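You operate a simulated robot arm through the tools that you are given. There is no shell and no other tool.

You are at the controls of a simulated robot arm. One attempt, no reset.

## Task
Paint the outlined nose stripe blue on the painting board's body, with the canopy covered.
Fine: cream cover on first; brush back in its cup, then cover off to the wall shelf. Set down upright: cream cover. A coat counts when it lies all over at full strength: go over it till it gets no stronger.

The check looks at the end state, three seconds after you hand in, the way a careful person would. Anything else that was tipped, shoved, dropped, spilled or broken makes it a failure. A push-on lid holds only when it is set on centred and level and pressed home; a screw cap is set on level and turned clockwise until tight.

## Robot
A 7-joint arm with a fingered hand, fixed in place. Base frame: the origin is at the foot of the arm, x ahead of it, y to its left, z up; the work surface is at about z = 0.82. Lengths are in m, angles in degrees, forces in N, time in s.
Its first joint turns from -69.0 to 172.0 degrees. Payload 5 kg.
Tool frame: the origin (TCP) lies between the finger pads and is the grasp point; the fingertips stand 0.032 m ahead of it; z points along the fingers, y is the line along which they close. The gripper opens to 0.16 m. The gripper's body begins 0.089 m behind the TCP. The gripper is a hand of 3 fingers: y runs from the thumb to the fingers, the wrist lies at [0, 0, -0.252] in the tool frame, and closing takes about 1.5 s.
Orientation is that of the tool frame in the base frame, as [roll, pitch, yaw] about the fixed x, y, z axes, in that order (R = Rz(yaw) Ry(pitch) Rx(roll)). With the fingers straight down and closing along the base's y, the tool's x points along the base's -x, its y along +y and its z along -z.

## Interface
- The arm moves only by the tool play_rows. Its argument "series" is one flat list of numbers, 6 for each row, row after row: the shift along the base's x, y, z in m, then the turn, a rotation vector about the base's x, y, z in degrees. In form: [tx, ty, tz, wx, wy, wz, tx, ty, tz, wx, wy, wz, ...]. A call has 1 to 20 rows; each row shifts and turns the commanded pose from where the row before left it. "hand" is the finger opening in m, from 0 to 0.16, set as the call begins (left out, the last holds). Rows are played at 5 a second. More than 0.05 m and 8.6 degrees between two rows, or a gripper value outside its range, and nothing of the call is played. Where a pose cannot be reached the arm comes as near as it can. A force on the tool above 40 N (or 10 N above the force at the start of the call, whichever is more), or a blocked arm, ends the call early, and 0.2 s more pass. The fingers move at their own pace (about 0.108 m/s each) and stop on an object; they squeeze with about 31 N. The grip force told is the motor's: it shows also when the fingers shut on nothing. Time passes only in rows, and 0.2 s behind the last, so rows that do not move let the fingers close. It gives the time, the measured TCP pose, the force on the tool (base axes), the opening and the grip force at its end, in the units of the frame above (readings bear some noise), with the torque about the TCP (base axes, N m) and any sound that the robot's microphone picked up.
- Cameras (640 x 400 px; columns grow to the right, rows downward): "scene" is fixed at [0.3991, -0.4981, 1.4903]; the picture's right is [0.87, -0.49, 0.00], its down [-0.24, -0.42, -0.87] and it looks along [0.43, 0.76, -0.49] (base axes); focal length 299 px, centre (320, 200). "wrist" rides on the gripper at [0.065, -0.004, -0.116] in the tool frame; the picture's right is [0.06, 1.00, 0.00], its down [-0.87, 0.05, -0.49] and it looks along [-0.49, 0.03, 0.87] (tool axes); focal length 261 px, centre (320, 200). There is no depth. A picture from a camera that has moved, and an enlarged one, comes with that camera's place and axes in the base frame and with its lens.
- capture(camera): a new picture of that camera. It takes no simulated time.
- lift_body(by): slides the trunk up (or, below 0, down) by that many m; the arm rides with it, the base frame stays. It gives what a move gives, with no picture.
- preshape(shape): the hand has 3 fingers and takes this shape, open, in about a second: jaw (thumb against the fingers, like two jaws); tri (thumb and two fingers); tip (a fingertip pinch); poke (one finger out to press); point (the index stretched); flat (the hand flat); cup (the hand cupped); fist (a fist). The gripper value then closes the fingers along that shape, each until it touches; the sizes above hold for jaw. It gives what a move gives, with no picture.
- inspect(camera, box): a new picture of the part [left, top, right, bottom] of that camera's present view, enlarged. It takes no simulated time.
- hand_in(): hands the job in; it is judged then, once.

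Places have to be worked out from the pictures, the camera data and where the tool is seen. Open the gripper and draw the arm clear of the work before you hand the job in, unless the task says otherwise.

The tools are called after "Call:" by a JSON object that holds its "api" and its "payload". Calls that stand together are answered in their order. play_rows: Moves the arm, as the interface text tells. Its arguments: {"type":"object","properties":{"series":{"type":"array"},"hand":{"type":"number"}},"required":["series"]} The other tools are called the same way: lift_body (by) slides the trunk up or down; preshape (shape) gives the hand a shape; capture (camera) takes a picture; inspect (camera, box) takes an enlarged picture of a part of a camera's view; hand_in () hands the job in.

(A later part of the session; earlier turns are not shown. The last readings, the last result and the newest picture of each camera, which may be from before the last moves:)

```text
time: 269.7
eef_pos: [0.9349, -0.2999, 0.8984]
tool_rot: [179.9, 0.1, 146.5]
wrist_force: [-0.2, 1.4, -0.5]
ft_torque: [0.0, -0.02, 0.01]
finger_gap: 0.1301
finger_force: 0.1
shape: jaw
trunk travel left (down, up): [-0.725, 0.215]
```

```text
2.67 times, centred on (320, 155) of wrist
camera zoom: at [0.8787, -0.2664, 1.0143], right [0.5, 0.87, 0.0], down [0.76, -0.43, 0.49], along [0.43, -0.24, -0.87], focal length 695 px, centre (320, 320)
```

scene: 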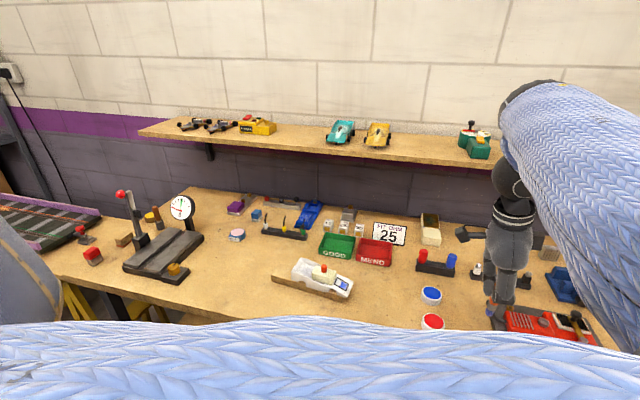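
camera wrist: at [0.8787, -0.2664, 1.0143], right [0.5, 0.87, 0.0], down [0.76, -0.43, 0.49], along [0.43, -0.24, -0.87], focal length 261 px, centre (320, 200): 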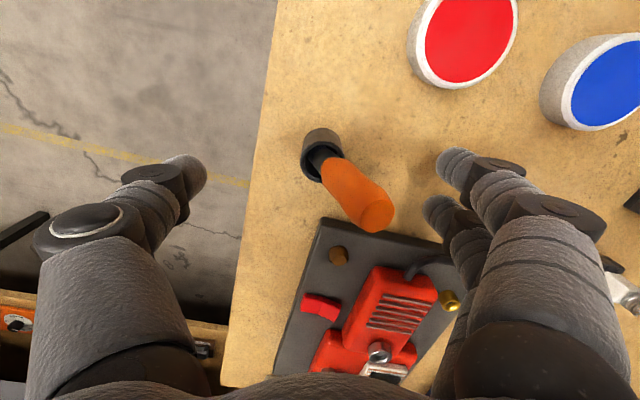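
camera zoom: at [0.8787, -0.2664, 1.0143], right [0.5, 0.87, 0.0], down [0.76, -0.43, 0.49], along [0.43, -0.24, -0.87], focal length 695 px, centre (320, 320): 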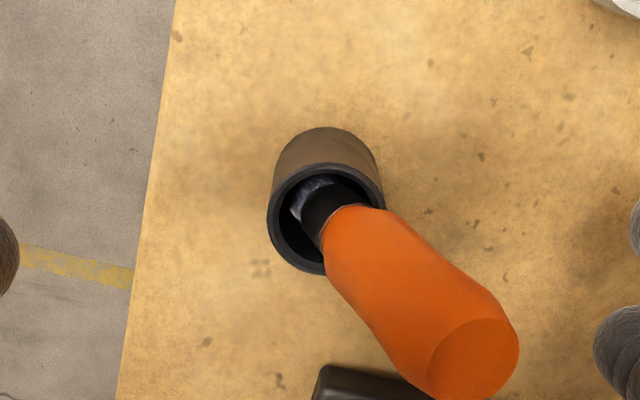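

The handle sits level with the middle of the finger pair. I'll close in two stages so it's straightened gently.

Call:
{"api": "play_rows", "payload": {"series": [0, 0, 0, 0, 0, 0, 0, 0, 0, 0, 0, 0, 0, 0, 0, 0, 0, 0], "hand": 0.06}}

Call:
{"api": "inspect", "payload": {"camera": "wrist", "box": [220, 80, 420, 230]}}

Call:
{"api": "play_rows", "payload": {"series": [0, 0, 0, 0, 0, 0, 0, 0, 0, 0, 0, 0, 0, 0, 0, 0, 0, 0, 0, 0, 0, 0, 0, 0, 0, 0, 0, 0, 0, 0], "hand": 0.0}}

Call:
{"api": "capture", "payload": {"camera": "wrist"}}

Call:
{"api": "inspect", "payload": {"camera": "wrist", "box": [220, 80, 420, 230]}}

```text
time: 270.5
eef_pos: [0.934, -0.3002, 0.9001]
tool_rot: [179.9, -0.2, 146.5]
wrist_force: [0.5, -0.6, 0.4]
ft_torque: [0.02, -0.01, -0.03]
finger_gap: 0.0607
finger_force: 0.0
shape: jaw
trunk travel left (down, up): [-0.725, 0.215]
```

```text
2.67 times, centred on (320, 155) of wrist
camera zoom: at [0.8789, -0.2665, 1.0141], right [0.5, 0.87, 0.0], down [0.76, -0.43, 0.49], along [0.43, -0.24, -0.87], focal length 695 px, centre (320, 320)
```

zoom: 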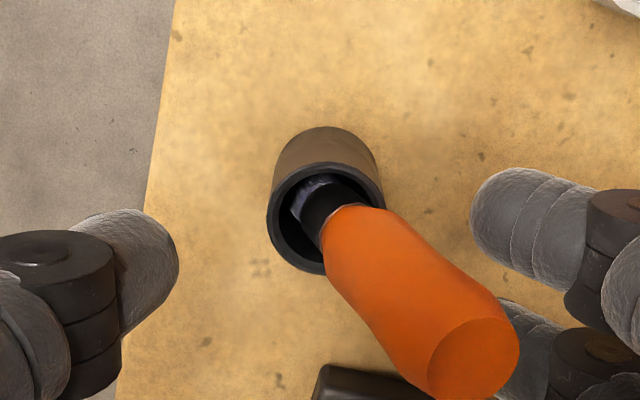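

```text
time: 271.7
eef_pos: [0.9349, -0.2985, 0.8993]
tool_rot: [-180.0, -0.1, 146.6]
wrist_force: [1.1, -0.4, 0.5]
ft_torque: [0.0, 0.03, 0.04]
finger_gap: 0.0082
finger_force: 30.6
shape: jaw
trunk travel left (down, up): [-0.725, 0.215]
```

```text
taken
camera wrist: at [0.8789, -0.2665, 1.0141], right [0.5, 0.87, 0.0], down [0.76, -0.43, 0.49], along [0.43, -0.24, -0.87], focal length 261 px, centre (320, 200)
```

wrist: 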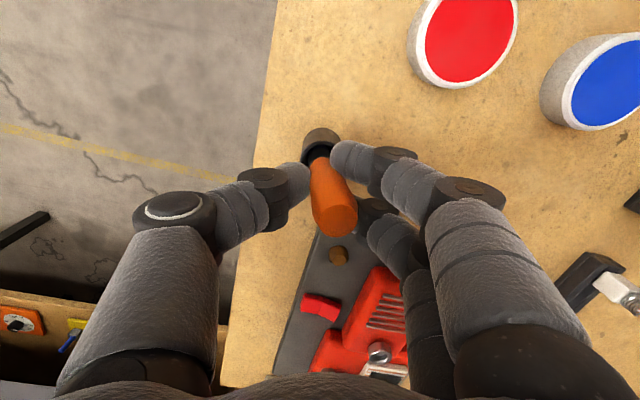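

```text
2.67 times, centred on (320, 155) of wrist
camera zoom: at [0.8789, -0.2665, 1.0141], right [0.5, 0.87, 0.0], down [0.76, -0.43, 0.49], along [0.43, -0.24, -0.87], focal length 695 px, centre (320, 320)
```

zoom: 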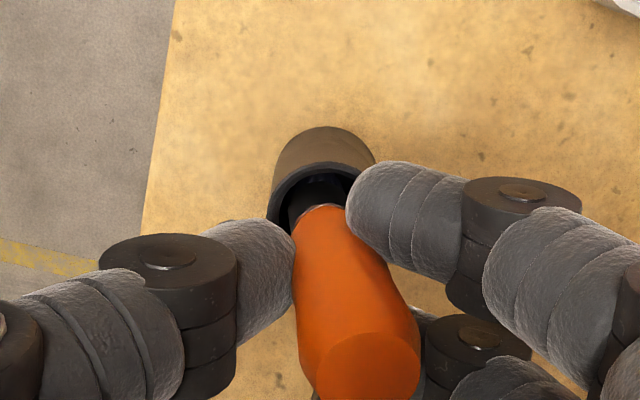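

The grip is good: the thumb is opposite the finger pair, deeper on the handle. I'll lift straight up out of the cup.

Call:
{"api": "play_rows", "payload": {"series": [0, 0, 0.01, 0, 0, 0, 0, 0, 0.01, 0, 0, 0, 0, 0, 0.015, 0, 0, 0, 0, 0, 0.02, 0, 0, 0, 0, 0, 0.03, 0, 0, 0, 0, 0, 0.03, 0, 0, 0, 0, 0, 0, 0, 0, 0]}}

Call:
{"api": "capture", "payload": {"camera": "wrist"}}

Call:
{"api": "inspect", "payload": {"camera": "wrist", "box": [220, 80, 420, 230]}}

Call:
{"api": "inspect", "payload": {"camera": "scene", "box": [430, 240, 550, 370]}}

```text
time: 273.3
eef_pos: [0.934, -0.2979, 1.013]
tool_rot: [179.9, -0.1, 146.5]
wrist_force: [0.2, 0.8, 0.3]
ft_torque: [0.0, 0.0, 0.0]
finger_gap: 0.0083
finger_force: 30.9
shape: jaw
trunk travel left (down, up): [-0.725, 0.215]
```

```text
taken
camera wrist: at [0.8788, -0.2656, 1.1289], right [0.5, 0.87, 0.0], down [0.76, -0.43, 0.49], along [0.42, -0.24, -0.87], focal length 261 px, centre (320, 200)
```

wrist: 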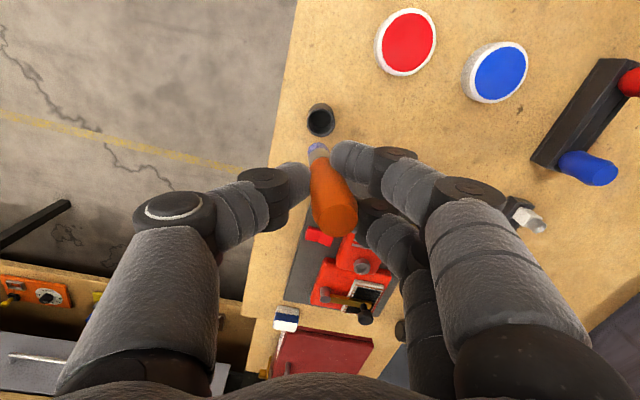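

```text
2.67 times, centred on (320, 155) of wrist
camera zoom: at [0.8788, -0.2656, 1.1289], right [0.5, 0.87, 0.0], down [0.76, -0.43, 0.49], along [0.42, -0.24, -0.87], focal length 695 px, centre (320, 320)
```

zoom: 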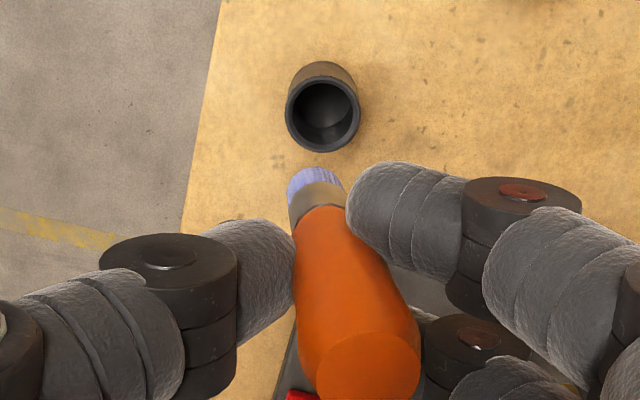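

```text
3.08 times, centred on (490, 305) of scene
camera zoom: at [0.3991, -0.4981, 1.4903], right [0.87, -0.49, 0.0], down [-0.24, -0.42, -0.87], along [0.43, 0.76, -0.49], focal length 921 px, centre (-203, -123)
```

zoom: 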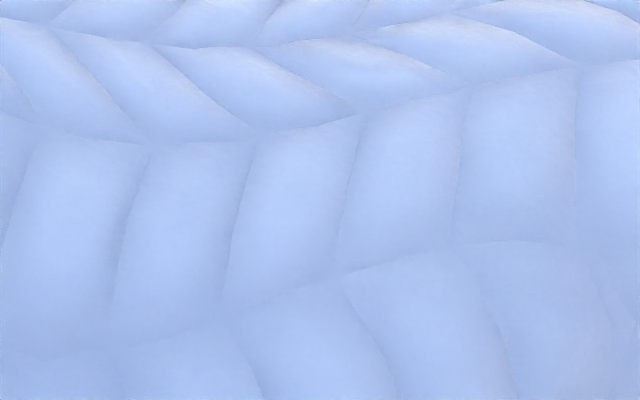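

The cup stayed put and the brush now hangs straight, with only a 5° lean sideways. I'll reload it at the blue dish.

Call:
{"api": "play_rows", "payload": {"series": [0.0112, 0.0455, 0, 0, 0, 0, 0.0112, 0.0455, 0, 0, 0, 0, 0.0113, 0.0455, 0, 0, 0, 0, 0.0113, 0.0455, 0, 0, 0, 0, 0, 0, -0.04, 0, 0, 0, 0, 0, -0.035, 0, 0, 0, 0, 0, 0, 0, 0, 0]}}

Call:
{"api": "inspect", "payload": {"camera": "wrist", "box": [220, 80, 420, 230]}}

```text
time: 274.9
eef_pos: [0.9777, -0.1164, 0.9384]
tool_rot: [-179.9, 0.0, 146.4]
wrist_force: [-0.5, 0.2, -0.1]
ft_torque: [0.06, -0.03, 0.01]
finger_gap: 0.0082
finger_force: 31.0
shape: jaw
trunk travel left (down, up): [-0.725, 0.215]
```

```text
2.67 times, centred on (320, 155) of wrist
camera zoom: at [0.9227, -0.083, 1.0542], right [0.5, 0.87, 0.0], down [0.76, -0.43, 0.49], along [0.43, -0.24, -0.87], focal length 695 px, centre (320, 320)
```

zoom: 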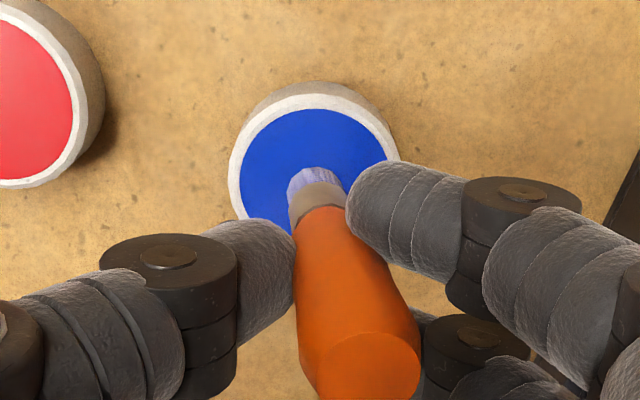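

Call:
{"api": "play_rows", "payload": {"series": [0, 0, -0.012, 0, 0, 0, 0, 0, -0.008, 0, 0, 0, 0, 0, 0, 0, 0, 0]}}

Call:
{"api": "play_rows", "payload": {"series": [0, 0, -0.002, 0, 0, 0, 0, 0, 0, 0, 0, 0]}}

Call:
{"api": "play_rows", "payload": {"series": [0, 0, -0.0015, 0, 0, 0, 0, 0, 0, 0, 0, 0]}}

```text
time: 275.7
eef_pos: [0.9796, -0.1158, 0.9192]
tool_rot: [180.0, -0.2, 146.7]
wrist_force: [-0.1, -0.5, 0.1]
ft_torque: [0.0, -0.05, 0.02]
finger_gap: 0.0082
finger_force: 31.1
shape: jaw
trunk travel left (down, up): [-0.725, 0.215]
```

```text
time: 276.3
eef_pos: [0.9795, -0.1148, 0.9183]
tool_rot: [-180.0, 0.0, 146.5]
wrist_force: [0.5, 0.3, -0.9]
ft_torque: [-0.02, 0.0, 0.0]
finger_gap: 0.0083
finger_force: 30.7
shape: jaw
trunk travel left (down, up): [-0.725, 0.215]
```

```text
time: 276.9
eef_pos: [0.9792, -0.1151, 0.9151]
tool_rot: [-179.9, 0.0, 146.6]
wrist_force: [0.3, -0.3, -0.2]
ft_torque: [0.03, -0.04, -0.03]
finger_gap: 0.0084
finger_force: 31.4
shape: jaw
trunk travel left (down, up): [-0.725, 0.215]
```

Call:
{"api": "play_rows", "payload": {"series": [0, 0, -0.0015, 0, 0, 0, 0, 0, 0, 0, 0, 0]}}

Call:
{"api": "play_rows", "payload": {"series": [0, 0, -0.001, 0, 0, 0, 0, 0, 0, 0, 0, 0]}}

Call:
{"api": "play_rows", "payload": {"series": [0, 0, -0.001, 0, 0, 0, 0, 0, 0, 0, 0, 0]}}

```text
time: 277.5
eef_pos: [0.9792, -0.1156, 0.9158]
tool_rot: [-180.0, 0.0, 146.5]
wrist_force: [-0.8, 0.6, 6.0]
ft_torque: [0.02, 0.01, 0.0]
finger_gap: 0.0084
finger_force: 31.4
shape: jaw
trunk travel left (down, up): [-0.725, 0.215]
```

```text
time: 278.1
eef_pos: [0.9791, -0.1168, 0.9152]
tool_rot: [-179.9, 0.0, 146.6]
wrist_force: [-1.3, -0.7, 12.5]
ft_torque: [0.03, -0.04, 0.01]
finger_gap: 0.0085
finger_force: 31.8
shape: jaw
trunk travel left (down, up): [-0.725, 0.215]
```

```text
time: 278.7
eef_pos: [0.9772, -0.1165, 0.9143]
tool_rot: [180.0, 0.1, 146.5]
wrist_force: [-0.3, -0.5, 20.3]
ft_torque: [0.06, -0.05, 0.0]
finger_gap: 0.0087
finger_force: 31.1
shape: jaw
trunk travel left (down, up): [-0.725, 0.215]
```

Well loaded. I'll lift, travel back to the car with the tool turned to lie across it and tilted 10° again, and check alignment over the rear row.

Call:
{"api": "play_rows", "payload": {"series": [0, 0, 0, 0, 0, 0, 0, 0, 0, 0, 0, 0, 0, 0, 0, 0, 0, 0, 0, 0, 0.03, 0, 0, 0, 0, 0, 0.04, 0, 0, 0, 0, 0, 0.03, 0, 0, 0, -0.0349, 0.0218, 0, 0, 0, -6, -0.0349, 0.0218, 0, 0, 0, -6, -0.0349, 0.0218, 0, 0, 0, -6, -0.0349, 0.0218, 0, 3.9, 3.1, 0, -0.0349, 0.0218, 0, 3.9, 3.1, 0, -0.0345, 0.0218, 0, 0, 0, 0, 0, 0, -0.03, 0, 0, 0, 0, 0, -0.025, 0, 0, 0, 0, 0, 0, 0, 0, 0]}}

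Call:
{"api": "capture", "payload": {"camera": "wrist"}}

Call:
{"api": "inspect", "payload": {"camera": "wrist", "box": [240, 80, 400, 200]}}

```text
time: 281.9
eef_pos: [0.7707, 0.0153, 0.9608]
tool_rot: [179.9, -10.0, 128.7]
wrist_force: [-1.1, -0.2, -0.3]
ft_torque: [0.05, -0.01, -0.03]
finger_gap: 0.0085
finger_force: 30.9
shape: jaw
trunk travel left (down, up): [-0.725, 0.215]
```

```text
taken
camera wrist: at [0.7404, 0.0471, 1.0846], right [0.74, 0.67, 0.01], down [0.63, -0.7, 0.33], along [0.23, -0.24, -0.94], focal length 261 px, centre (320, 200)
```

wrist: 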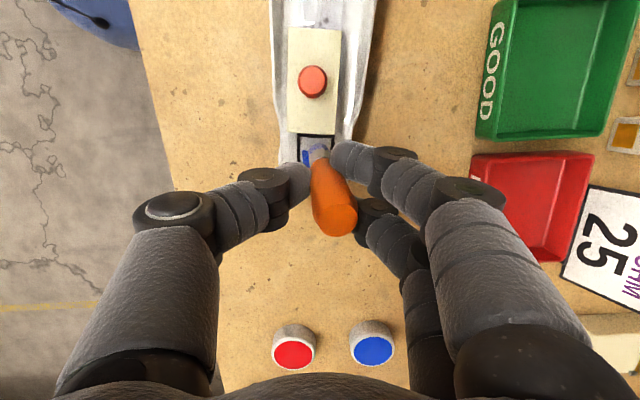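

```text
3.33 times, centred on (320, 140) of wrist
camera zoom: at [0.7404, 0.0471, 1.0846], right [0.74, 0.67, 0.01], down [0.63, -0.7, 0.33], along [0.23, -0.24, -0.94], focal length 869 px, centre (320, 400)
```

zoom: 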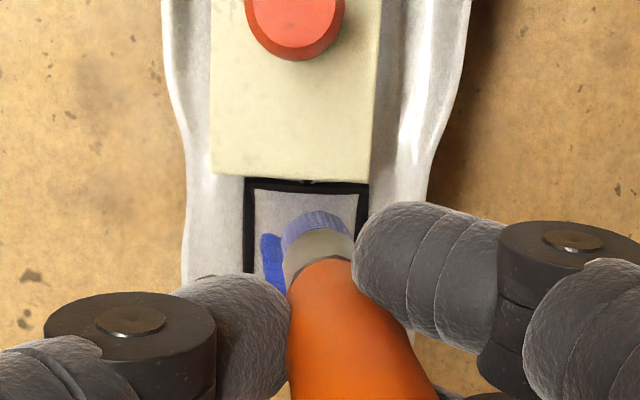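

The tip is about 3 mm toward the wall side and 1.5 mm short of the rear bar. I'll correct both and descend to contact at the rear row.

Call:
{"api": "play_rows", "payload": {"series": [-0.0032, -0.0007, -0.008, 0, 0, 0, 0, 0, -0.006, 0, 0, 0, 0, 0, 0, 0, 0, 0]}}

Call:
{"api": "play_rows", "payload": {"series": [0, 0, -0.002, 0, 0, 0, 0, 0, 0, 0, 0, 0]}}

Call:
{"api": "play_rows", "payload": {"series": [0, 0, -0.0015, 0, 0, 0, 0, 0, 0, 0, 0, 0]}}

Call:
{"api": "inspect", "payload": {"camera": "wrist", "box": [240, 80, 400, 200]}}

```text
time: 282.7
eef_pos: [0.767, 0.0152, 0.945]
tool_rot: [-180.0, -10.1, 128.5]
wrist_force: [-0.6, 0.3, -0.4]
ft_torque: [0.01, -0.01, -0.02]
finger_gap: 0.0084
finger_force: 30.9
shape: jaw
trunk travel left (down, up): [-0.725, 0.215]
```

```text
time: 283.3
eef_pos: [0.7679, 0.0145, 0.9425]
tool_rot: [-180.0, -10.0, 128.6]
wrist_force: [0.2, 0.1, 0.3]
ft_torque: [-0.04, 0.0, -0.04]
finger_gap: 0.0086
finger_force: 31.1
shape: jaw
trunk travel left (down, up): [-0.725, 0.215]
```

```text
time: 283.9
eef_pos: [0.7664, 0.014, 0.941]
tool_rot: [-180.0, -10.1, 128.6]
wrist_force: [-0.6, -0.7, 1.1]
ft_torque: [0.02, -0.04, 0.0]
finger_gap: 0.0083
finger_force: 31.3
shape: jaw
trunk travel left (down, up): [-0.725, 0.215]
```

```text
3.33 times, centred on (320, 140) of wrist
camera zoom: at [0.7367, 0.0468, 1.0661], right [0.74, 0.67, 0.01], down [0.63, -0.7, 0.33], along [0.23, -0.24, -0.94], focal length 869 px, centre (320, 400)
```

zoom: 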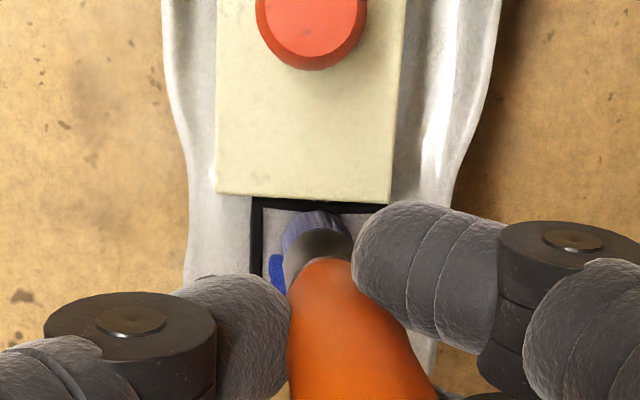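

Contact is just starting at the rear row, lined up with the rear bar. I'll draw the first pull stroke toward the nose in small parts, watching the force.

Call:
{"api": "play_rows", "payload": {"series": [0, 0, -0.0005, 0, 0, 0, 0.0019, -0.0024, -0.0018, 0, 0, 0, 0.0019, -0.0024, -0.0018, 0, 0, 0]}}

Call:
{"api": "play_rows", "payload": {"series": [0.0019, -0.0024, -0.0012, 0, 0, 0, 0.0019, -0.0024, -0.001, 0, 0, 0]}}

Call:
{"api": "play_rows", "payload": {"series": [0.0019, -0.0024, -0.0006, 0, 0, 0, 0.0019, -0.0024, -0.0005, 0, 0, 0]}}

Call:
{"api": "inspect", "payload": {"camera": "wrist", "box": [240, 80, 400, 200]}}

```text
time: 284.7
eef_pos: [0.769, 0.0095, 0.9396]
tool_rot: [179.9, -10.1, 128.7]
wrist_force: [-0.3, -1.7, 19.6]
ft_torque: [0.29, 0.2, 0.02]
finger_gap: 0.009
finger_force: 31.5
shape: jaw
trunk travel left (down, up): [-0.725, 0.215]
```

```text
time: 285.3
eef_pos: [0.7726, 0.0042, 0.9344]
tool_rot: [179.9, -10.0, 128.6]
wrist_force: [1.3, 0.1, 26.8]
ft_torque: [0.66, 0.24, -0.01]
finger_gap: 0.0099
finger_force: 31.5
shape: jaw
trunk travel left (down, up): [-0.725, 0.215]
```

```text
time: 285.9
eef_pos: [0.778, -0.0013, 0.9319]
tool_rot: [-179.9, -10.1, 128.5]
wrist_force: [0.3, 0.9, 0.8]
ft_torque: [0.02, 0.0, 0.0]
finger_gap: 0.0092
finger_force: 31.0
shape: jaw
trunk travel left (down, up): [-0.725, 0.215]
```

```text
3.33 times, centred on (320, 140) of wrist
camera zoom: at [0.7484, 0.0316, 1.0562], right [0.74, 0.67, 0.01], down [0.63, -0.7, 0.33], along [0.23, -0.24, -0.94], focal length 869 px, centre (320, 400)
```

zoom: 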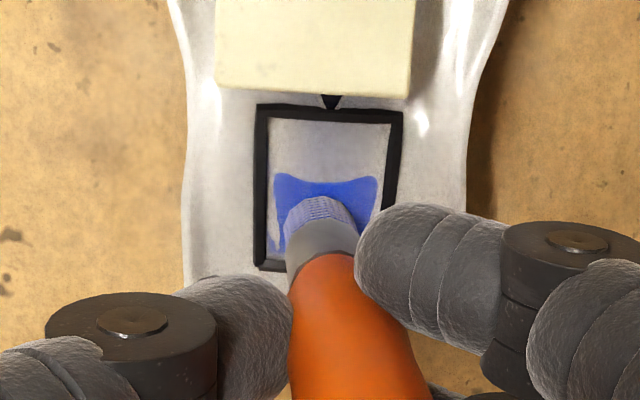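

Those force spikes came from a point about 37–42 mm behind the nose, which is where the front finger comes down on the cover's front edge. That also explains how the board got pushed. I need more tilt so the hand stays clear of the cover. I'll lift and check the state.

Call:
{"api": "play_rows", "payload": {"series": [0, 0, 0.01, 0, 0, 0, 0.0125, -0.0156, 0.02, 0, 0, 0, 0.0125, -0.0156, 0.02, 0, 0, 0, 0.007, -0.006, 0.02, 0, 0, 0, 0, 0, 0, 0, 0, 0]}}

Call:
{"api": "inspect", "payload": {"camera": "wrist", "box": [260, 40, 380, 130]}}

Call:
{"api": "inspect", "payload": {"camera": "scene", "box": [270, 250, 366, 310]}}

```text
time: 287.1
eef_pos: [0.8112, -0.037, 1.0042]
tool_rot: [179.9, -10.0, 128.5]
wrist_force: [-0.3, -0.2, 0.4]
ft_torque: [-0.03, 0.03, 0.03]
finger_gap: 0.009
finger_force: 30.6
shape: jaw
trunk travel left (down, up): [-0.725, 0.215]
```

```text
4.44 times, centred on (320, 85) of wrist
camera zoom: at [0.782, -0.0043, 1.1284], right [0.74, 0.67, 0.01], down [0.63, -0.7, 0.33], along [0.23, -0.24, -0.94], focal length 1158 px, centre (320, 711)
```

zoom: 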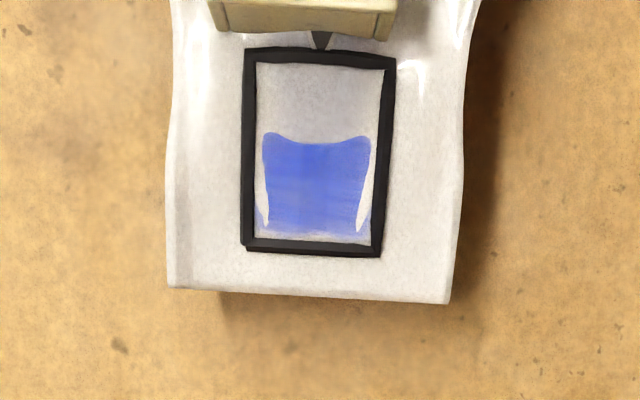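

```text
6.67 times, centred on (318, 280) of scene
camera zoom: at [0.3991, -0.4981, 1.4903], right [0.87, -0.49, 0.0], down [-0.24, -0.42, -0.87], along [0.43, 0.76, -0.49], focal length 1996 px, centre (333, -333)
```

zoom: 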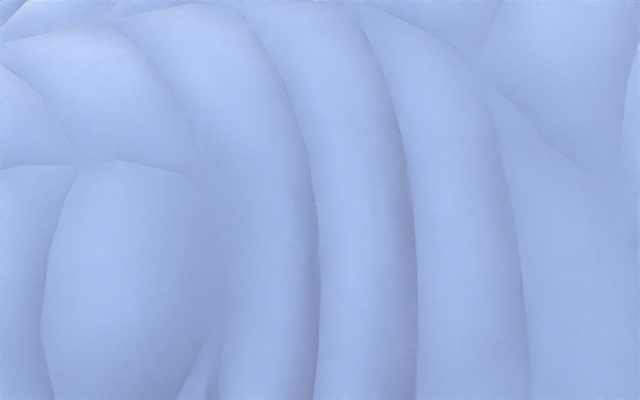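

The board didn't move on that stroke, with the nose still at (0.782, -0.003). I'll tilt the tool a further 14° so the brush stands square to the sloped patch and the fingers stay in front of the cover, then return to the rear row.

Call:
{"api": "play_rows", "payload": {"series": [0, 0, 0, 5.46, 4.37, 0, 0, 0, 0, 5.46, 4.37, 0, -0.0151, 0.0187, 0, 0, 0, 0, -0.0152, 0.0187, -0.02, 0, 0, 0, 0, 0, -0.027, 0, 0, 0, 0, 0, 0, 0, 0, 0]}}

Call:
{"api": "capture", "payload": {"camera": "wrist"}}

Call:
{"api": "inspect", "payload": {"camera": "wrist", "box": [240, 80, 400, 200]}}

Call:
{"api": "capture", "payload": {"camera": "scene"}}

```text
time: 288.5
eef_pos: [0.7814, 0.0019, 0.9554]
tool_rot: [-179.9, -24.0, 128.6]
wrist_force: [-0.3, 1.0, -1.4]
ft_torque: [0.0, -0.01, 0.02]
finger_gap: 0.009
finger_force: 31.9
shape: jaw
trunk travel left (down, up): [-0.725, 0.215]
```

```text
taken
camera wrist: at [0.7712, 0.0083, 1.0872], right [0.75, 0.67, 0.02], down [0.66, -0.74, 0.1], along [0.08, -0.06, -1.0], focal length 261 px, centre (320, 200)
```

wrist: 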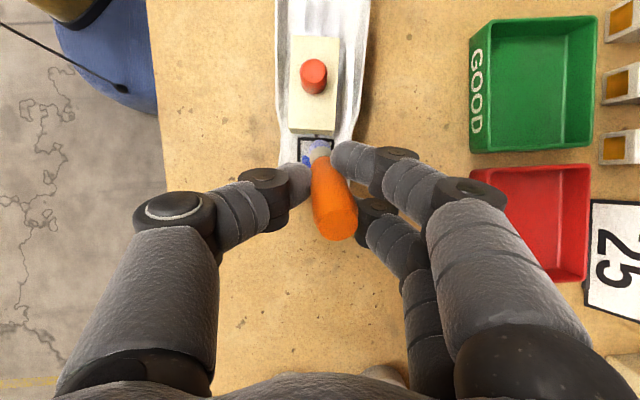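

```text
3.33 times, centred on (320, 140) of wrist
camera zoom: at [0.7712, 0.0083, 1.0872], right [0.75, 0.67, 0.02], down [0.66, -0.74, 0.1], along [0.08, -0.06, -1.0], focal length 869 px, centre (320, 400)
```

zoom: 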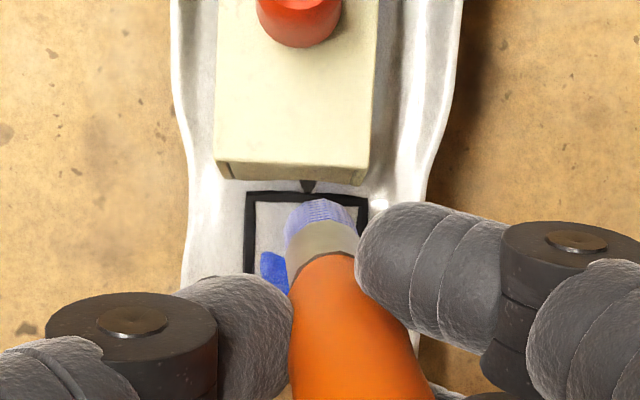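

```text
taken
```

scene: 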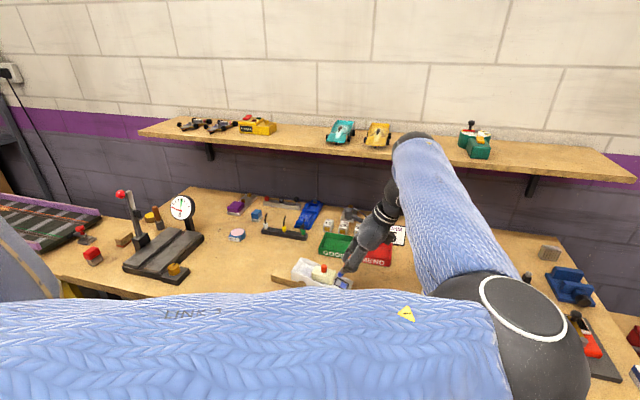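

Call:
{"api": "inspect", "payload": {"camera": "scene", "box": [270, 190, 430, 310]}}

Call:
{"api": "inspect", "payload": {"camera": "scene", "box": [310, 250, 374, 298]}}

```text
3.33 times, centred on (350, 250) of scene
camera zoom: at [0.3991, -0.4981, 1.4903], right [0.87, -0.49, 0.0], down [-0.24, -0.42, -0.87], along [0.43, 0.76, -0.49], focal length 998 px, centre (220, 33)
```

zoom: 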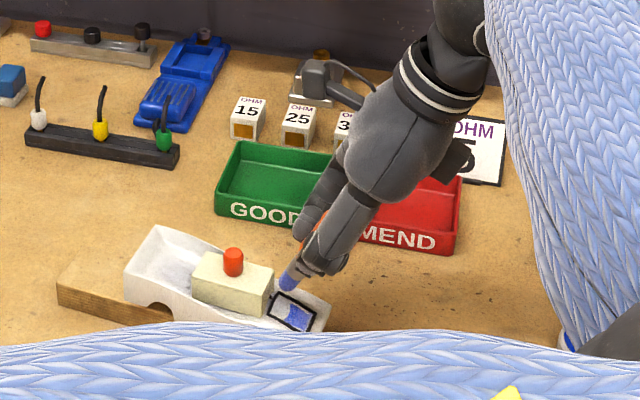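

```text
8.33 times, centred on (342, 274) of scene
camera zoom: at [0.3991, -0.4981, 1.4903], right [0.87, -0.49, 0.0], down [-0.24, -0.42, -0.87], along [0.43, 0.76, -0.49], focal length 2495 px, centre (137, -417)
```

zoom: 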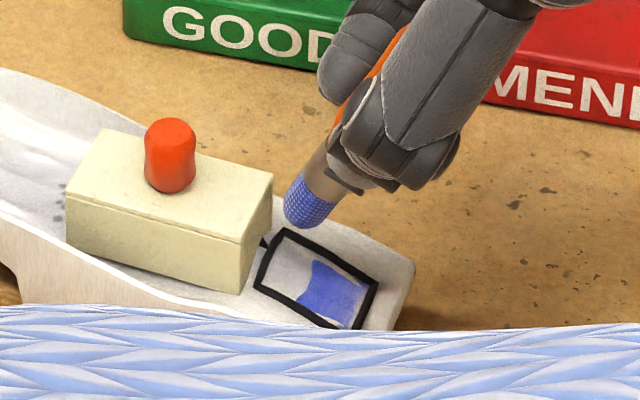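

Now the fixed camera sees both the tip and the patch, with the hand well clear of the cover. I'll lower the tip onto the rear row.

Call:
{"api": "play_rows", "payload": {"series": [0, 0, -0.008, 0, 0, 0, 0, 0, -0.006, 0, 0, 0, 0, 0, 0, 0, 0, 0]}}

Call:
{"api": "play_rows", "payload": {"series": [0, 0, -0.002, 0, 0, 0, 0, 0, 0, 0, 0, 0]}}

Call:
{"api": "inspect", "payload": {"camera": "scene", "box": [310, 250, 374, 298]}}

Call:
{"api": "inspect", "payload": {"camera": "wrist", "box": [240, 80, 400, 200]}}

```text
time: 289.3
eef_pos: [0.7817, 0.0007, 0.9417]
tool_rot: [-180.0, -24.0, 128.6]
wrist_force: [0.1, -0.6, -0.4]
ft_torque: [0.0, 0.01, 0.01]
finger_gap: 0.0088
finger_force: 31.0
shape: jaw
trunk travel left (down, up): [-0.725, 0.215]
```

```text
time: 289.9
eef_pos: [0.7815, 0.0006, 0.941]
tool_rot: [-179.8, -24.0, 128.6]
wrist_force: [-0.2, -0.3, 0.4]
ft_torque: [0.03, 0.03, 0.03]
finger_gap: 0.0089
finger_force: 31.0
shape: jaw
trunk travel left (down, up): [-0.725, 0.215]
```

```text
8.33 times, centred on (342, 274) of scene
camera zoom: at [0.3991, -0.4981, 1.4903], right [0.87, -0.49, 0.0], down [-0.24, -0.42, -0.87], along [0.43, 0.76, -0.49], focal length 2495 px, centre (137, -417)
```

zoom: 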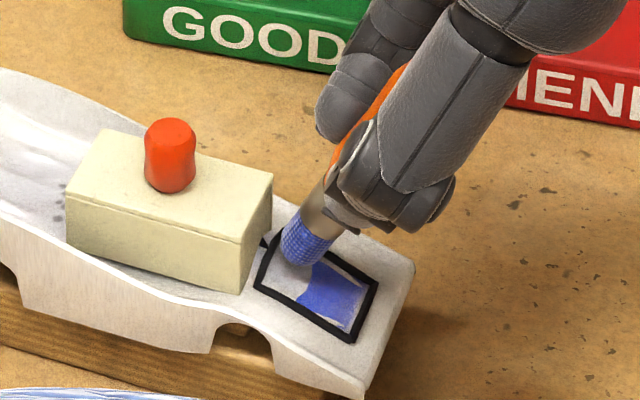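

```text
3.33 times, centred on (320, 140) of wrist
camera zoom: at [0.7702, 0.0075, 1.0714], right [0.74, 0.67, 0.02], down [0.66, -0.74, 0.1], along [0.08, -0.06, -1.0], focal length 869 px, centre (320, 400)
```

zoom: 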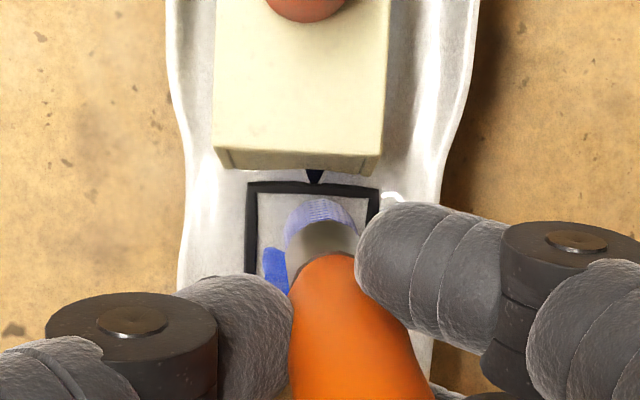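

The tip is just above the rear row, about 1.5 mm off both ways. I'll correct and lower to contact.

Call:
{"api": "play_rows", "payload": {"series": [-0.0021, 0.0001, -0.0015, 0, 0, 0, 0, 0, 0, 0, 0, 0]}}

Call:
{"api": "play_rows", "payload": {"series": [0, 0, -0.0015, 0, 0, 0, 0, 0, 0, 0, 0, 0]}}

Call:
{"api": "play_rows", "payload": {"series": [0, 0, -0.001, 0, 0, 0, 0, 0, 0, 0, 0, 0]}}

Call:
{"api": "inspect", "payload": {"camera": "scene", "box": [310, 250, 374, 298]}}

```text
time: 290.5
eef_pos: [0.778, 0.0004, 0.9381]
tool_rot: [-179.9, -23.9, 128.5]
wrist_force: [-0.7, -0.6, -0.8]
ft_torque: [0.0, -0.01, 0.04]
finger_gap: 0.009
finger_force: 31.1
shape: jaw
trunk travel left (down, up): [-0.725, 0.215]
```

```text
time: 291.1
eef_pos: [0.7772, 0.0007, 0.9363]
tool_rot: [-179.8, -24.0, 128.5]
wrist_force: [0.3, -0.4, 0.5]
ft_torque: [0.0, 0.01, -0.05]
finger_gap: 0.0088
finger_force: 31.3
shape: jaw
trunk travel left (down, up): [-0.725, 0.215]
```

```text
time: 291.7
eef_pos: [0.7783, 0.0009, 0.9366]
tool_rot: [-179.9, -24.0, 128.5]
wrist_force: [0.7, 0.2, -0.4]
ft_torque: [-0.03, 0.0, 0.03]
finger_gap: 0.0088
finger_force: 30.8
shape: jaw
trunk travel left (down, up): [-0.725, 0.215]
```

```text
8.33 times, centred on (342, 274) of scene
camera zoom: at [0.3991, -0.4981, 1.4903], right [0.87, -0.49, 0.0], down [-0.24, -0.42, -0.87], along [0.43, 0.76, -0.49], focal length 2495 px, centre (137, -417)
```

zoom: 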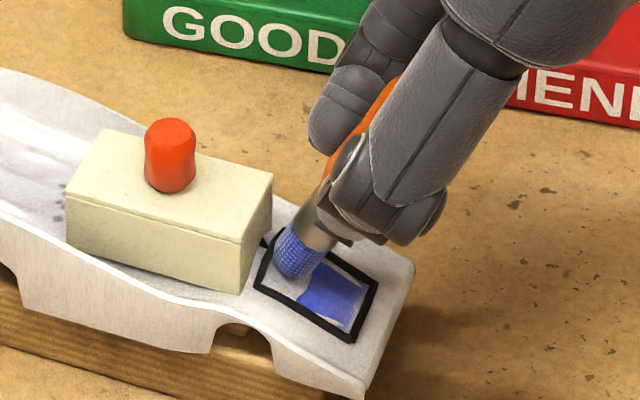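

Call:
{"api": "play_rows", "payload": {"series": [0, 0, -0.001, 0, 0, 0, 0, 0, 0, 0, 0, 0]}}

Call:
{"api": "play_rows", "payload": {"series": [0, 0, -0.001, 0, 0, 0, 0, 0, 0, 0, 0, 0]}}

```text
time: 292.3
eef_pos: [0.7777, 0.0005, 0.9344]
tool_rot: [-179.9, -24.0, 128.5]
wrist_force: [-0.5, -0.7, -0.3]
ft_torque: [0.02, 0.01, -0.02]
finger_gap: 0.0089
finger_force: 30.6
shape: jaw
trunk travel left (down, up): [-0.725, 0.215]
```

```text
time: 292.9
eef_pos: [0.7774, 0.0008, 0.9348]
tool_rot: [-179.9, -23.9, 128.5]
wrist_force: [1.1, -1.9, 3.7]
ft_torque: [0.01, 0.02, -0.02]
finger_gap: 0.0089
finger_force: 30.9
shape: jaw
trunk travel left (down, up): [-0.725, 0.215]
```

Clean light contact of 3.7 N with nothing else touching. I'll sweep the rear row laterally.

Call:
{"api": "play_rows", "payload": {"series": [0.0029, 0.0023, 0, 0, 0, 0, 0.0029, 0.0023, 0, 0, 0, 0, -0.0029, -0.0023, 0, 0, 0, 0, -0.0029, -0.0023, 0, 0, 0, 0, -0.0029, -0.0023, 0, 0, 0, 0, -0.0029, -0.0023, 0, 0, 0, 0, 0.0029, 0.0023, 0, 0, 0, 0, 0.0029, 0.0023, 0, 0, 0, 0, 0.0029, 0.0023, 0, 0, 0, 0, 0.0029, 0.0023, 0, 0, 0, 0, -0.0029, -0.0023, 0, 0, 0, 0, -0.0029, -0.0023, 0, 0, 0, 0, -0.0029, -0.0023, 0, 0, 0, 0, -0.0029, -0.0023, 0, 0, 0, 0, 0.0029, 0.0023, 0, 0, 0, 0, 0.0029, 0.0023, 0, 0, 0, 0]}}

Call:
{"api": "inspect", "payload": {"camera": "scene", "box": [310, 250, 374, 298]}}

```text
time: 296.3
eef_pos: [0.7778, -0.0003, 0.9332]
tool_rot: [-179.9, -24.0, 128.5]
wrist_force: [-0.1, -2.4, 3.4]
ft_torque: [-0.04, 0.01, 0.05]
finger_gap: 0.0091
finger_force: 31.1
shape: jaw
trunk travel left (down, up): [-0.725, 0.215]
```

```text
8.33 times, centred on (342, 274) of scene
camera zoom: at [0.3991, -0.4981, 1.4903], right [0.87, -0.49, 0.0], down [-0.24, -0.42, -0.87], along [0.43, 0.76, -0.49], focal length 2495 px, centre (137, -417)
```

zoom: 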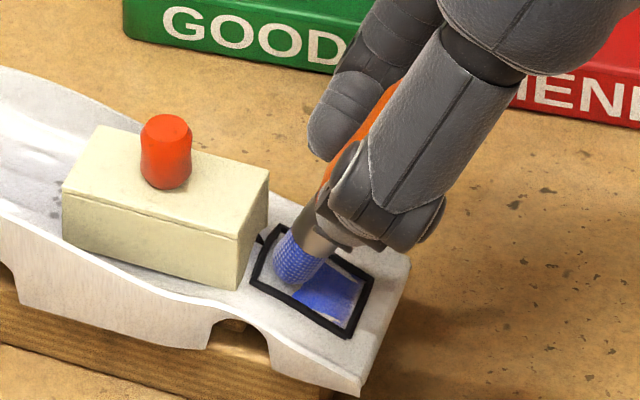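

Lateral sweeps still nudge the board slightly (1.7 mm), so I'll use pull strokes from the rear toward the nose, which cancel that push. First a cautious one to learn the slope.

Call:
{"api": "play_rows", "payload": {"series": [0.0019, -0.0023, -0.0016, 0, 0, 0, 0.0019, -0.0023, -0.0016, 0, 0, 0]}}

Call:
{"api": "play_rows", "payload": {"series": [0.0019, -0.0023, -0.0013, 0, 0, 0, 0.0019, -0.0023, -0.001, 0, 0, 0]}}

Call:
{"api": "inspect", "payload": {"camera": "scene", "box": [310, 250, 374, 298]}}

```text
time: 296.9
eef_pos: [0.781, -0.0038, 0.9295]
tool_rot: [-179.9, -23.9, 128.5]
wrist_force: [0.0, 0.2, 0.4]
ft_torque: [-0.01, 0.02, 0.0]
finger_gap: 0.009
finger_force: 31.1
shape: jaw
trunk travel left (down, up): [-0.725, 0.215]
```

```text
time: 297.5
eef_pos: [0.7852, -0.0091, 0.9274]
tool_rot: [-179.9, -24.0, 128.6]
wrist_force: [0.0, 0.5, -0.3]
ft_torque: [-0.02, 0.0, 0.01]
finger_gap: 0.009
finger_force: 30.6
shape: jaw
trunk travel left (down, up): [-0.725, 0.215]
```

```text
8.33 times, centred on (342, 274) of scene
camera zoom: at [0.3991, -0.4981, 1.4903], right [0.87, -0.49, 0.0], down [-0.24, -0.42, -0.87], along [0.43, 0.76, -0.49], focal length 2495 px, centre (137, -417)
```

zoom: 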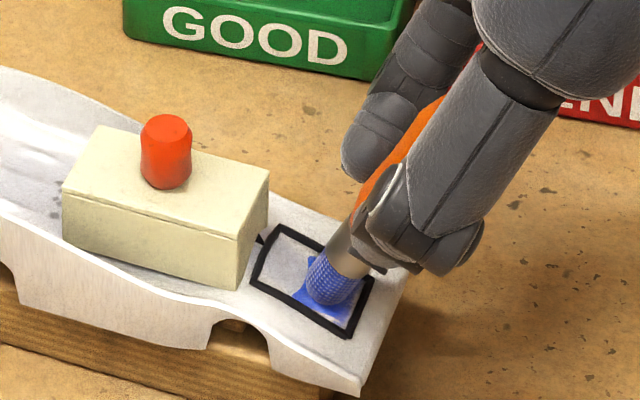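

Call:
{"api": "play_rows", "payload": {"series": [0, 0, -0.001, 0, 0, 0, 0, 0, 0, 0, 0, 0]}}

Call:
{"api": "play_rows", "payload": {"series": [0, 0, -0.001, 0, 0, 0, 0, 0, 0, 0, 0, 0]}}

```text
time: 298.1
eef_pos: [0.7858, -0.0094, 0.9275]
tool_rot: [179.9, -24.0, 128.5]
wrist_force: [0.1, 0.6, 1.9]
ft_torque: [0.04, 0.03, -0.02]
finger_gap: 0.0088
finger_force: 30.9
shape: jaw
trunk travel left (down, up): [-0.725, 0.215]
```

```text
time: 298.7
eef_pos: [0.7858, -0.0097, 0.9283]
tool_rot: [180.0, -23.9, 128.6]
wrist_force: [1.4, -1.1, 8.3]
ft_torque: [0.1, 0.02, -0.01]
finger_gap: 0.0089
finger_force: 31.2
shape: jaw
trunk travel left (down, up): [-0.725, 0.215]
```

Call:
{"api": "play_rows", "payload": {"series": [0.0019, -0.0023, -0.0005, 0, 0, 0, 0.0019, -0.0023, -0.0005, 0, 0, 0]}}

Call:
{"api": "play_rows", "payload": {"series": [0.0019, -0.0023, -0.0005, 0, 0, 0, 0, 0, 0, 0, 0, 0]}}

Call:
{"api": "inspect", "payload": {"camera": "scene", "box": [310, 250, 374, 298]}}

```text
time: 299.3
eef_pos: [0.7876, -0.0144, 0.9253]
tool_rot: [-179.9, -24.0, 128.6]
wrist_force: [-0.6, -0.5, 4.0]
ft_torque: [0.13, 0.09, 0.03]
finger_gap: 0.0089
finger_force: 31.0
shape: jaw
trunk travel left (down, up): [-0.725, 0.215]
```

```text
time: 299.9
eef_pos: [0.7892, -0.0167, 0.9245]
tool_rot: [-179.9, -24.0, 128.5]
wrist_force: [0.3, -1.0, 2.0]
ft_torque: [0.03, 0.03, -0.01]
finger_gap: 0.0093
finger_force: 30.6
shape: jaw
trunk travel left (down, up): [-0.725, 0.215]
```

```text
8.33 times, centred on (342, 274) of scene
camera zoom: at [0.3991, -0.4981, 1.4903], right [0.87, -0.49, 0.0], down [-0.24, -0.42, -0.87], along [0.43, 0.76, -0.49], focal length 2495 px, centre (137, -417)
```

zoom: 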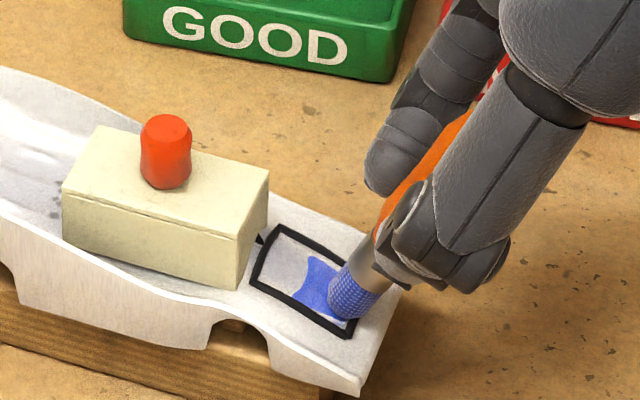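

That pull stroke kept contact and the board stayed put, so I now have the slope. I'll run pull strokes along the wall-side column and then the front-side column.

Call:
{"api": "play_rows", "payload": {"series": [0, 0, 0.006, 0, 0, 0, -0.0035, 0.0106, 0.0041, 0, 0, 0, -0.0036, 0.0106, 0.004, 0, 0, 0, 0, 0, -0.006, 0, 0, 0, 0.0026, -0.0033, -0.0025, 0, 0, 0, 0.0026, -0.0033, -0.0023, 0, 0, 0, 0.0026, -0.0033, -0.0019, 0, 0, 0, 0.0026, -0.0033, -0.0007, 0, 0, 0, 0.0026, -0.0033, -0.0007, 0, 0, 0]}}

Call:
{"api": "inspect", "payload": {"camera": "scene", "box": [310, 250, 374, 298]}}

Call:
{"api": "play_rows", "payload": {"series": [0, 0, 0.006, 0, 0, 0, -0.0123, 0.0036, 0.0041, 0, 0, 0, -0.0124, 0.0035, 0.004, 0, 0, 0, 0, 0, -0.006, 0, 0, 0, 0.0026, -0.0033, -0.0025, 0, 0, 0, 0.0026, -0.0033, -0.0023, 0, 0, 0, 0.0026, -0.0033, -0.0019, 0, 0, 0, 0.0026, -0.0033, -0.0007, 0, 0, 0, 0.0026, -0.0033, -0.0007, 0, 0, 0]}}

Call:
{"api": "inspect", "payload": {"camera": "scene", "box": [310, 250, 374, 298]}}

```text
time: 301.9
eef_pos: [0.7977, -0.0121, 0.9241]
tool_rot: [180.0, -24.0, 128.5]
wrist_force: [-0.7, 0.5, 0.9]
ft_torque: [0.01, -0.01, -0.01]
finger_gap: 0.0087
finger_force: 30.9
shape: jaw
trunk travel left (down, up): [-0.725, 0.215]
```

```text
8.33 times, centred on (342, 274) of scene
camera zoom: at [0.3991, -0.4981, 1.4903], right [0.87, -0.49, 0.0], down [-0.24, -0.42, -0.87], along [0.43, 0.76, -0.49], focal length 2495 px, centre (137, -417)
```

zoom: 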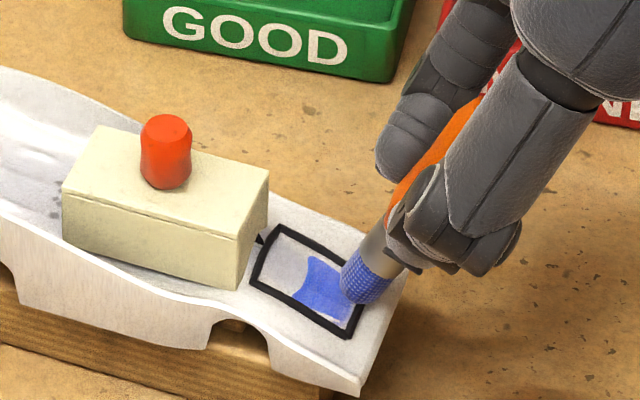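

```text
time: 303.9
eef_pos: [0.7855, -0.0208, 0.9236]
tool_rot: [-180.0, -24.0, 128.6]
wrist_force: [0.1, 0.2, 0.5]
ft_torque: [0.01, 0.02, 0.03]
finger_gap: 0.0086
finger_force: 31.0
shape: jaw
trunk travel left (down, up): [-0.725, 0.215]
```

```text
8.33 times, centred on (342, 274) of scene
camera zoom: at [0.3991, -0.4981, 1.4903], right [0.87, -0.49, 0.0], down [-0.24, -0.42, -0.87], along [0.43, 0.76, -0.49], focal length 2495 px, centre (137, -417)
```

zoom: 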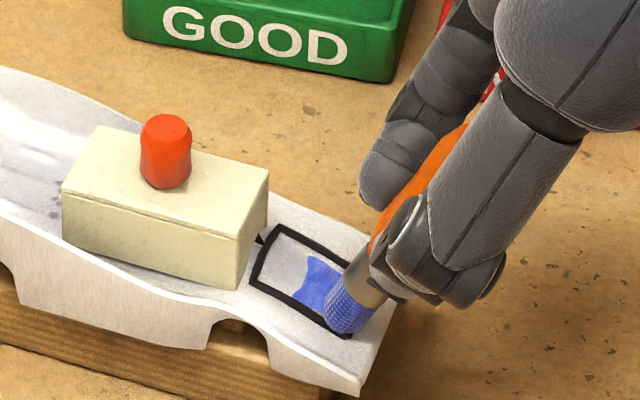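

The pull strokes work without moving the board, just a bit light. I'll press about 1 mm more and run a series over all columns.

Call:
{"api": "play_rows", "payload": {"series": [0, 0, 0.006, 0, 0, 0, -0.0035, 0.0106, 0.0041, 0, 0, 0, -0.0036, 0.0106, 0.004, 0, 0, 0, 0, 0, -0.007, 0, 0, 0, 0.0026, -0.0033, -0.0025, 0, 0, 0, 0.0026, -0.0033, -0.0023, 0, 0, 0, 0.0026, -0.0033, -0.0019, 0, 0, 0, 0.0026, -0.0033, -0.0007, 0, 0, 0, 0.0026, -0.0033, -0.0007, 0, 0, 0, 0, 0, 0.006, 0, 0, 0, -0.0035, 0.0106, 0.0041, 0, 0, 0, -0.0036, 0.0106, 0.004, 0, 0, 0, 0, 0, -0.006, 0, 0, 0, 0.0026, -0.0033, -0.0025, 0, 0, 0, 0.0026, -0.0033, -0.0023, 0, 0, 0, 0.0026, -0.0033, -0.0019, 0, 0, 0, 0.0026, -0.0033, -0.0007, 0, 0, 0, 0.0026, -0.0033, -0.0007, 0, 0, 0]}}

Call:
{"api": "play_rows", "payload": {"series": [0, 0, 0.006, 0, 0, 0, -0.0094, 0.006, 0.0041, 0, 0, 0, -0.0094, 0.0059, 0.004, 0, 0, 0, 0, 0, -0.006, 0, 0, 0, 0.0026, -0.0033, -0.0025, 0, 0, 0, 0.0026, -0.0033, -0.0023, 0, 0, 0, 0.0026, -0.0033, -0.0019, 0, 0, 0, 0.0026, -0.0033, -0.0007, 0, 0, 0, 0.0026, -0.0033, -0.0007, 0, 0, 0, 0, 0, 0.006, 0, 0, 0, -0.0094, 0.006, 0.0041, 0, 0, 0, -0.0094, 0.0059, 0.004, 0, 0, 0, 0, 0, -0.006, 0, 0, 0, 0.0026, -0.0033, -0.0025, 0, 0, 0, 0.0026, -0.0033, -0.0023, 0, 0, 0, 0.0026, -0.0033, -0.0019, 0, 0, 0, 0.0026, -0.0033, -0.0007, 0, 0, 0, 0.0026, -0.0033, -0.0007, 0, 0, 0]}}

Call:
{"api": "inspect", "payload": {"camera": "scene", "box": [310, 250, 374, 298]}}

```text
time: 307.7
eef_pos: [0.7964, -0.0115, 0.9232]
tool_rot: [-179.9, -24.0, 128.5]
wrist_force: [0.4, -1.2, 3.7]
ft_torque: [0.06, 0.01, -0.02]
finger_gap: 0.0089
finger_force: 31.1
shape: jaw
trunk travel left (down, up): [-0.725, 0.215]
```

```text
time: 311.5
eef_pos: [0.7854, -0.0192, 0.9232]
tool_rot: [-179.9, -23.9, 128.6]
wrist_force: [-0.4, 0.8, 8.4]
ft_torque: [0.21, 0.17, -0.02]
finger_gap: 0.0086
finger_force: 30.9
shape: jaw
trunk travel left (down, up): [-0.725, 0.215]
```

```text
8.33 times, centred on (342, 274) of scene
camera zoom: at [0.3991, -0.4981, 1.4903], right [0.87, -0.49, 0.0], down [-0.24, -0.42, -0.87], along [0.43, 0.76, -0.49], focal length 2495 px, centre (137, -417)
```

zoom: 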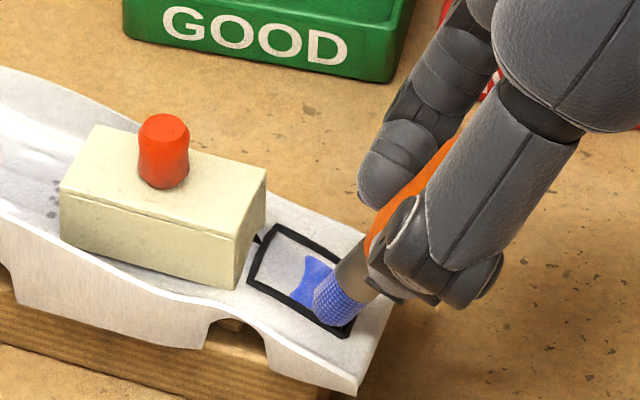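

Good steady contact now, with hardly any board motion. I'll repeat the set, then lift to compare the colour.

Call:
{"api": "play_rows", "payload": {"series": [0, 0, 0.006, 0, 0, 0, -0.0035, 0.0106, 0.0041, 0, 0, 0, -0.0036, 0.0106, 0.004, 0, 0, 0, 0, 0, -0.006, 0, 0, 0, 0.0026, -0.0033, -0.0025, 0, 0, 0, 0.0026, -0.0033, -0.0023, 0, 0, 0, 0.0026, -0.0033, -0.0019, 0, 0, 0, 0.0026, -0.0033, -0.0007, 0, 0, 0, 0.0026, -0.0033, -0.0007, 0, 0, 0, 0, 0, 0.006, 0, 0, 0, -0.0035, 0.0106, 0.0041, 0, 0, 0, -0.0036, 0.0106, 0.004, 0, 0, 0, 0, 0, -0.006, 0, 0, 0, 0.0026, -0.0033, -0.0025, 0, 0, 0, 0.0026, -0.0033, -0.0023, 0, 0, 0, 0.0026, -0.0033, -0.0019, 0, 0, 0, 0.0026, -0.0033, -0.0007, 0, 0, 0, 0.0026, -0.0033, -0.0007, 0, 0, 0]}}

Call:
{"api": "play_rows", "payload": {"series": [0, 0, 0.006, 0, 0, 0, -0.0094, 0.006, 0.0041, 0, 0, 0, -0.0094, 0.0059, 0.004, 0, 0, 0, 0, 0, -0.006, 0, 0, 0, 0.0026, -0.0033, -0.0025, 0, 0, 0, 0.0026, -0.0033, -0.0023, 0, 0, 0, 0.0026, -0.0033, -0.0019, 0, 0, 0, 0.0026, -0.0033, -0.0007, 0, 0, 0, 0.0026, -0.0033, -0.0007, 0, 0, 0, 0, 0, 0.006, 0, 0, 0, -0.0094, 0.006, 0.0041, 0, 0, 0, -0.0094, 0.0059, 0.004, 0, 0, 0, 0, 0, -0.006, 0, 0, 0, 0.0026, -0.0033, -0.0025, 0, 0, 0, 0.0026, -0.0033, -0.0023, 0, 0, 0, 0.0026, -0.0033, -0.0019, 0, 0, 0, 0.0026, -0.0033, -0.0007, 0, 0, 0, 0.0026, -0.0033, -0.0007, 0, 0, 0]}}

Call:
{"api": "play_rows", "payload": {"series": [0, 0, 0.01, 0, 0, 0, 0.0125, -0.0156, 0.01, 0, 0, 0, 0.0125, -0.0156, 0.01, 0, 0, 0, 0, 0, 0, 0, 0, 0]}}

Call:
{"api": "inspect", "payload": {"camera": "scene", "box": [310, 250, 374, 298]}}

Call:
{"api": "inspect", "payload": {"camera": "wrist", "box": [256, 40, 384, 120]}}

```text
time: 315.3
eef_pos: [0.798, -0.0118, 0.9231]
tool_rot: [-179.9, -24.1, 128.5]
wrist_force: [0.7, -0.1, 1.8]
ft_torque: [0.02, 0.06, -0.02]
finger_gap: 0.0085
finger_force: 31.0
shape: jaw
trunk travel left (down, up): [-0.725, 0.215]
```

```text
time: 319.1
eef_pos: [0.7849, -0.0202, 0.9228]
tool_rot: [-179.9, -23.9, 128.6]
wrist_force: [0.2, 0.3, 3.1]
ft_torque: [0.05, -0.01, -0.01]
finger_gap: 0.0086
finger_force: 30.6
shape: jaw
trunk travel left (down, up): [-0.725, 0.215]
```

```text
time: 320.1
eef_pos: [0.8113, -0.0526, 0.9534]
tool_rot: [-179.9, -23.9, 128.5]
wrist_force: [0.1, -0.2, -0.4]
ft_torque: [0.0, 0.02, -0.01]
finger_gap: 0.0085
finger_force: 31.3
shape: jaw
trunk travel left (down, up): [-0.725, 0.215]
```

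```text
8.33 times, centred on (342, 274) of scene
camera zoom: at [0.3991, -0.4981, 1.4903], right [0.87, -0.49, 0.0], down [-0.24, -0.42, -0.87], along [0.43, 0.76, -0.49], focal length 2495 px, centre (137, -417)
```

zoom: 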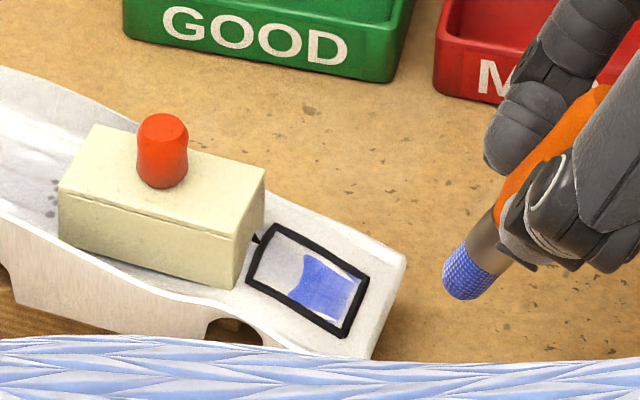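

```text
5.00 times, centred on (320, 80) of wrist
camera zoom: at [0.801, -0.0444, 1.0846], right [0.74, 0.67, 0.02], down [0.66, -0.74, 0.1], along [0.08, -0.06, -1.0], focal length 1303 px, centre (320, 800)
```

zoom: 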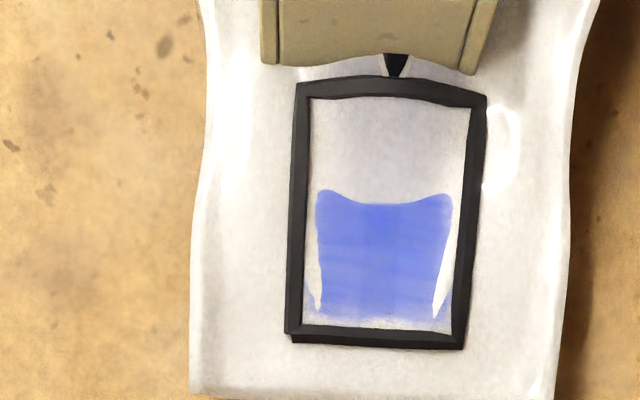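

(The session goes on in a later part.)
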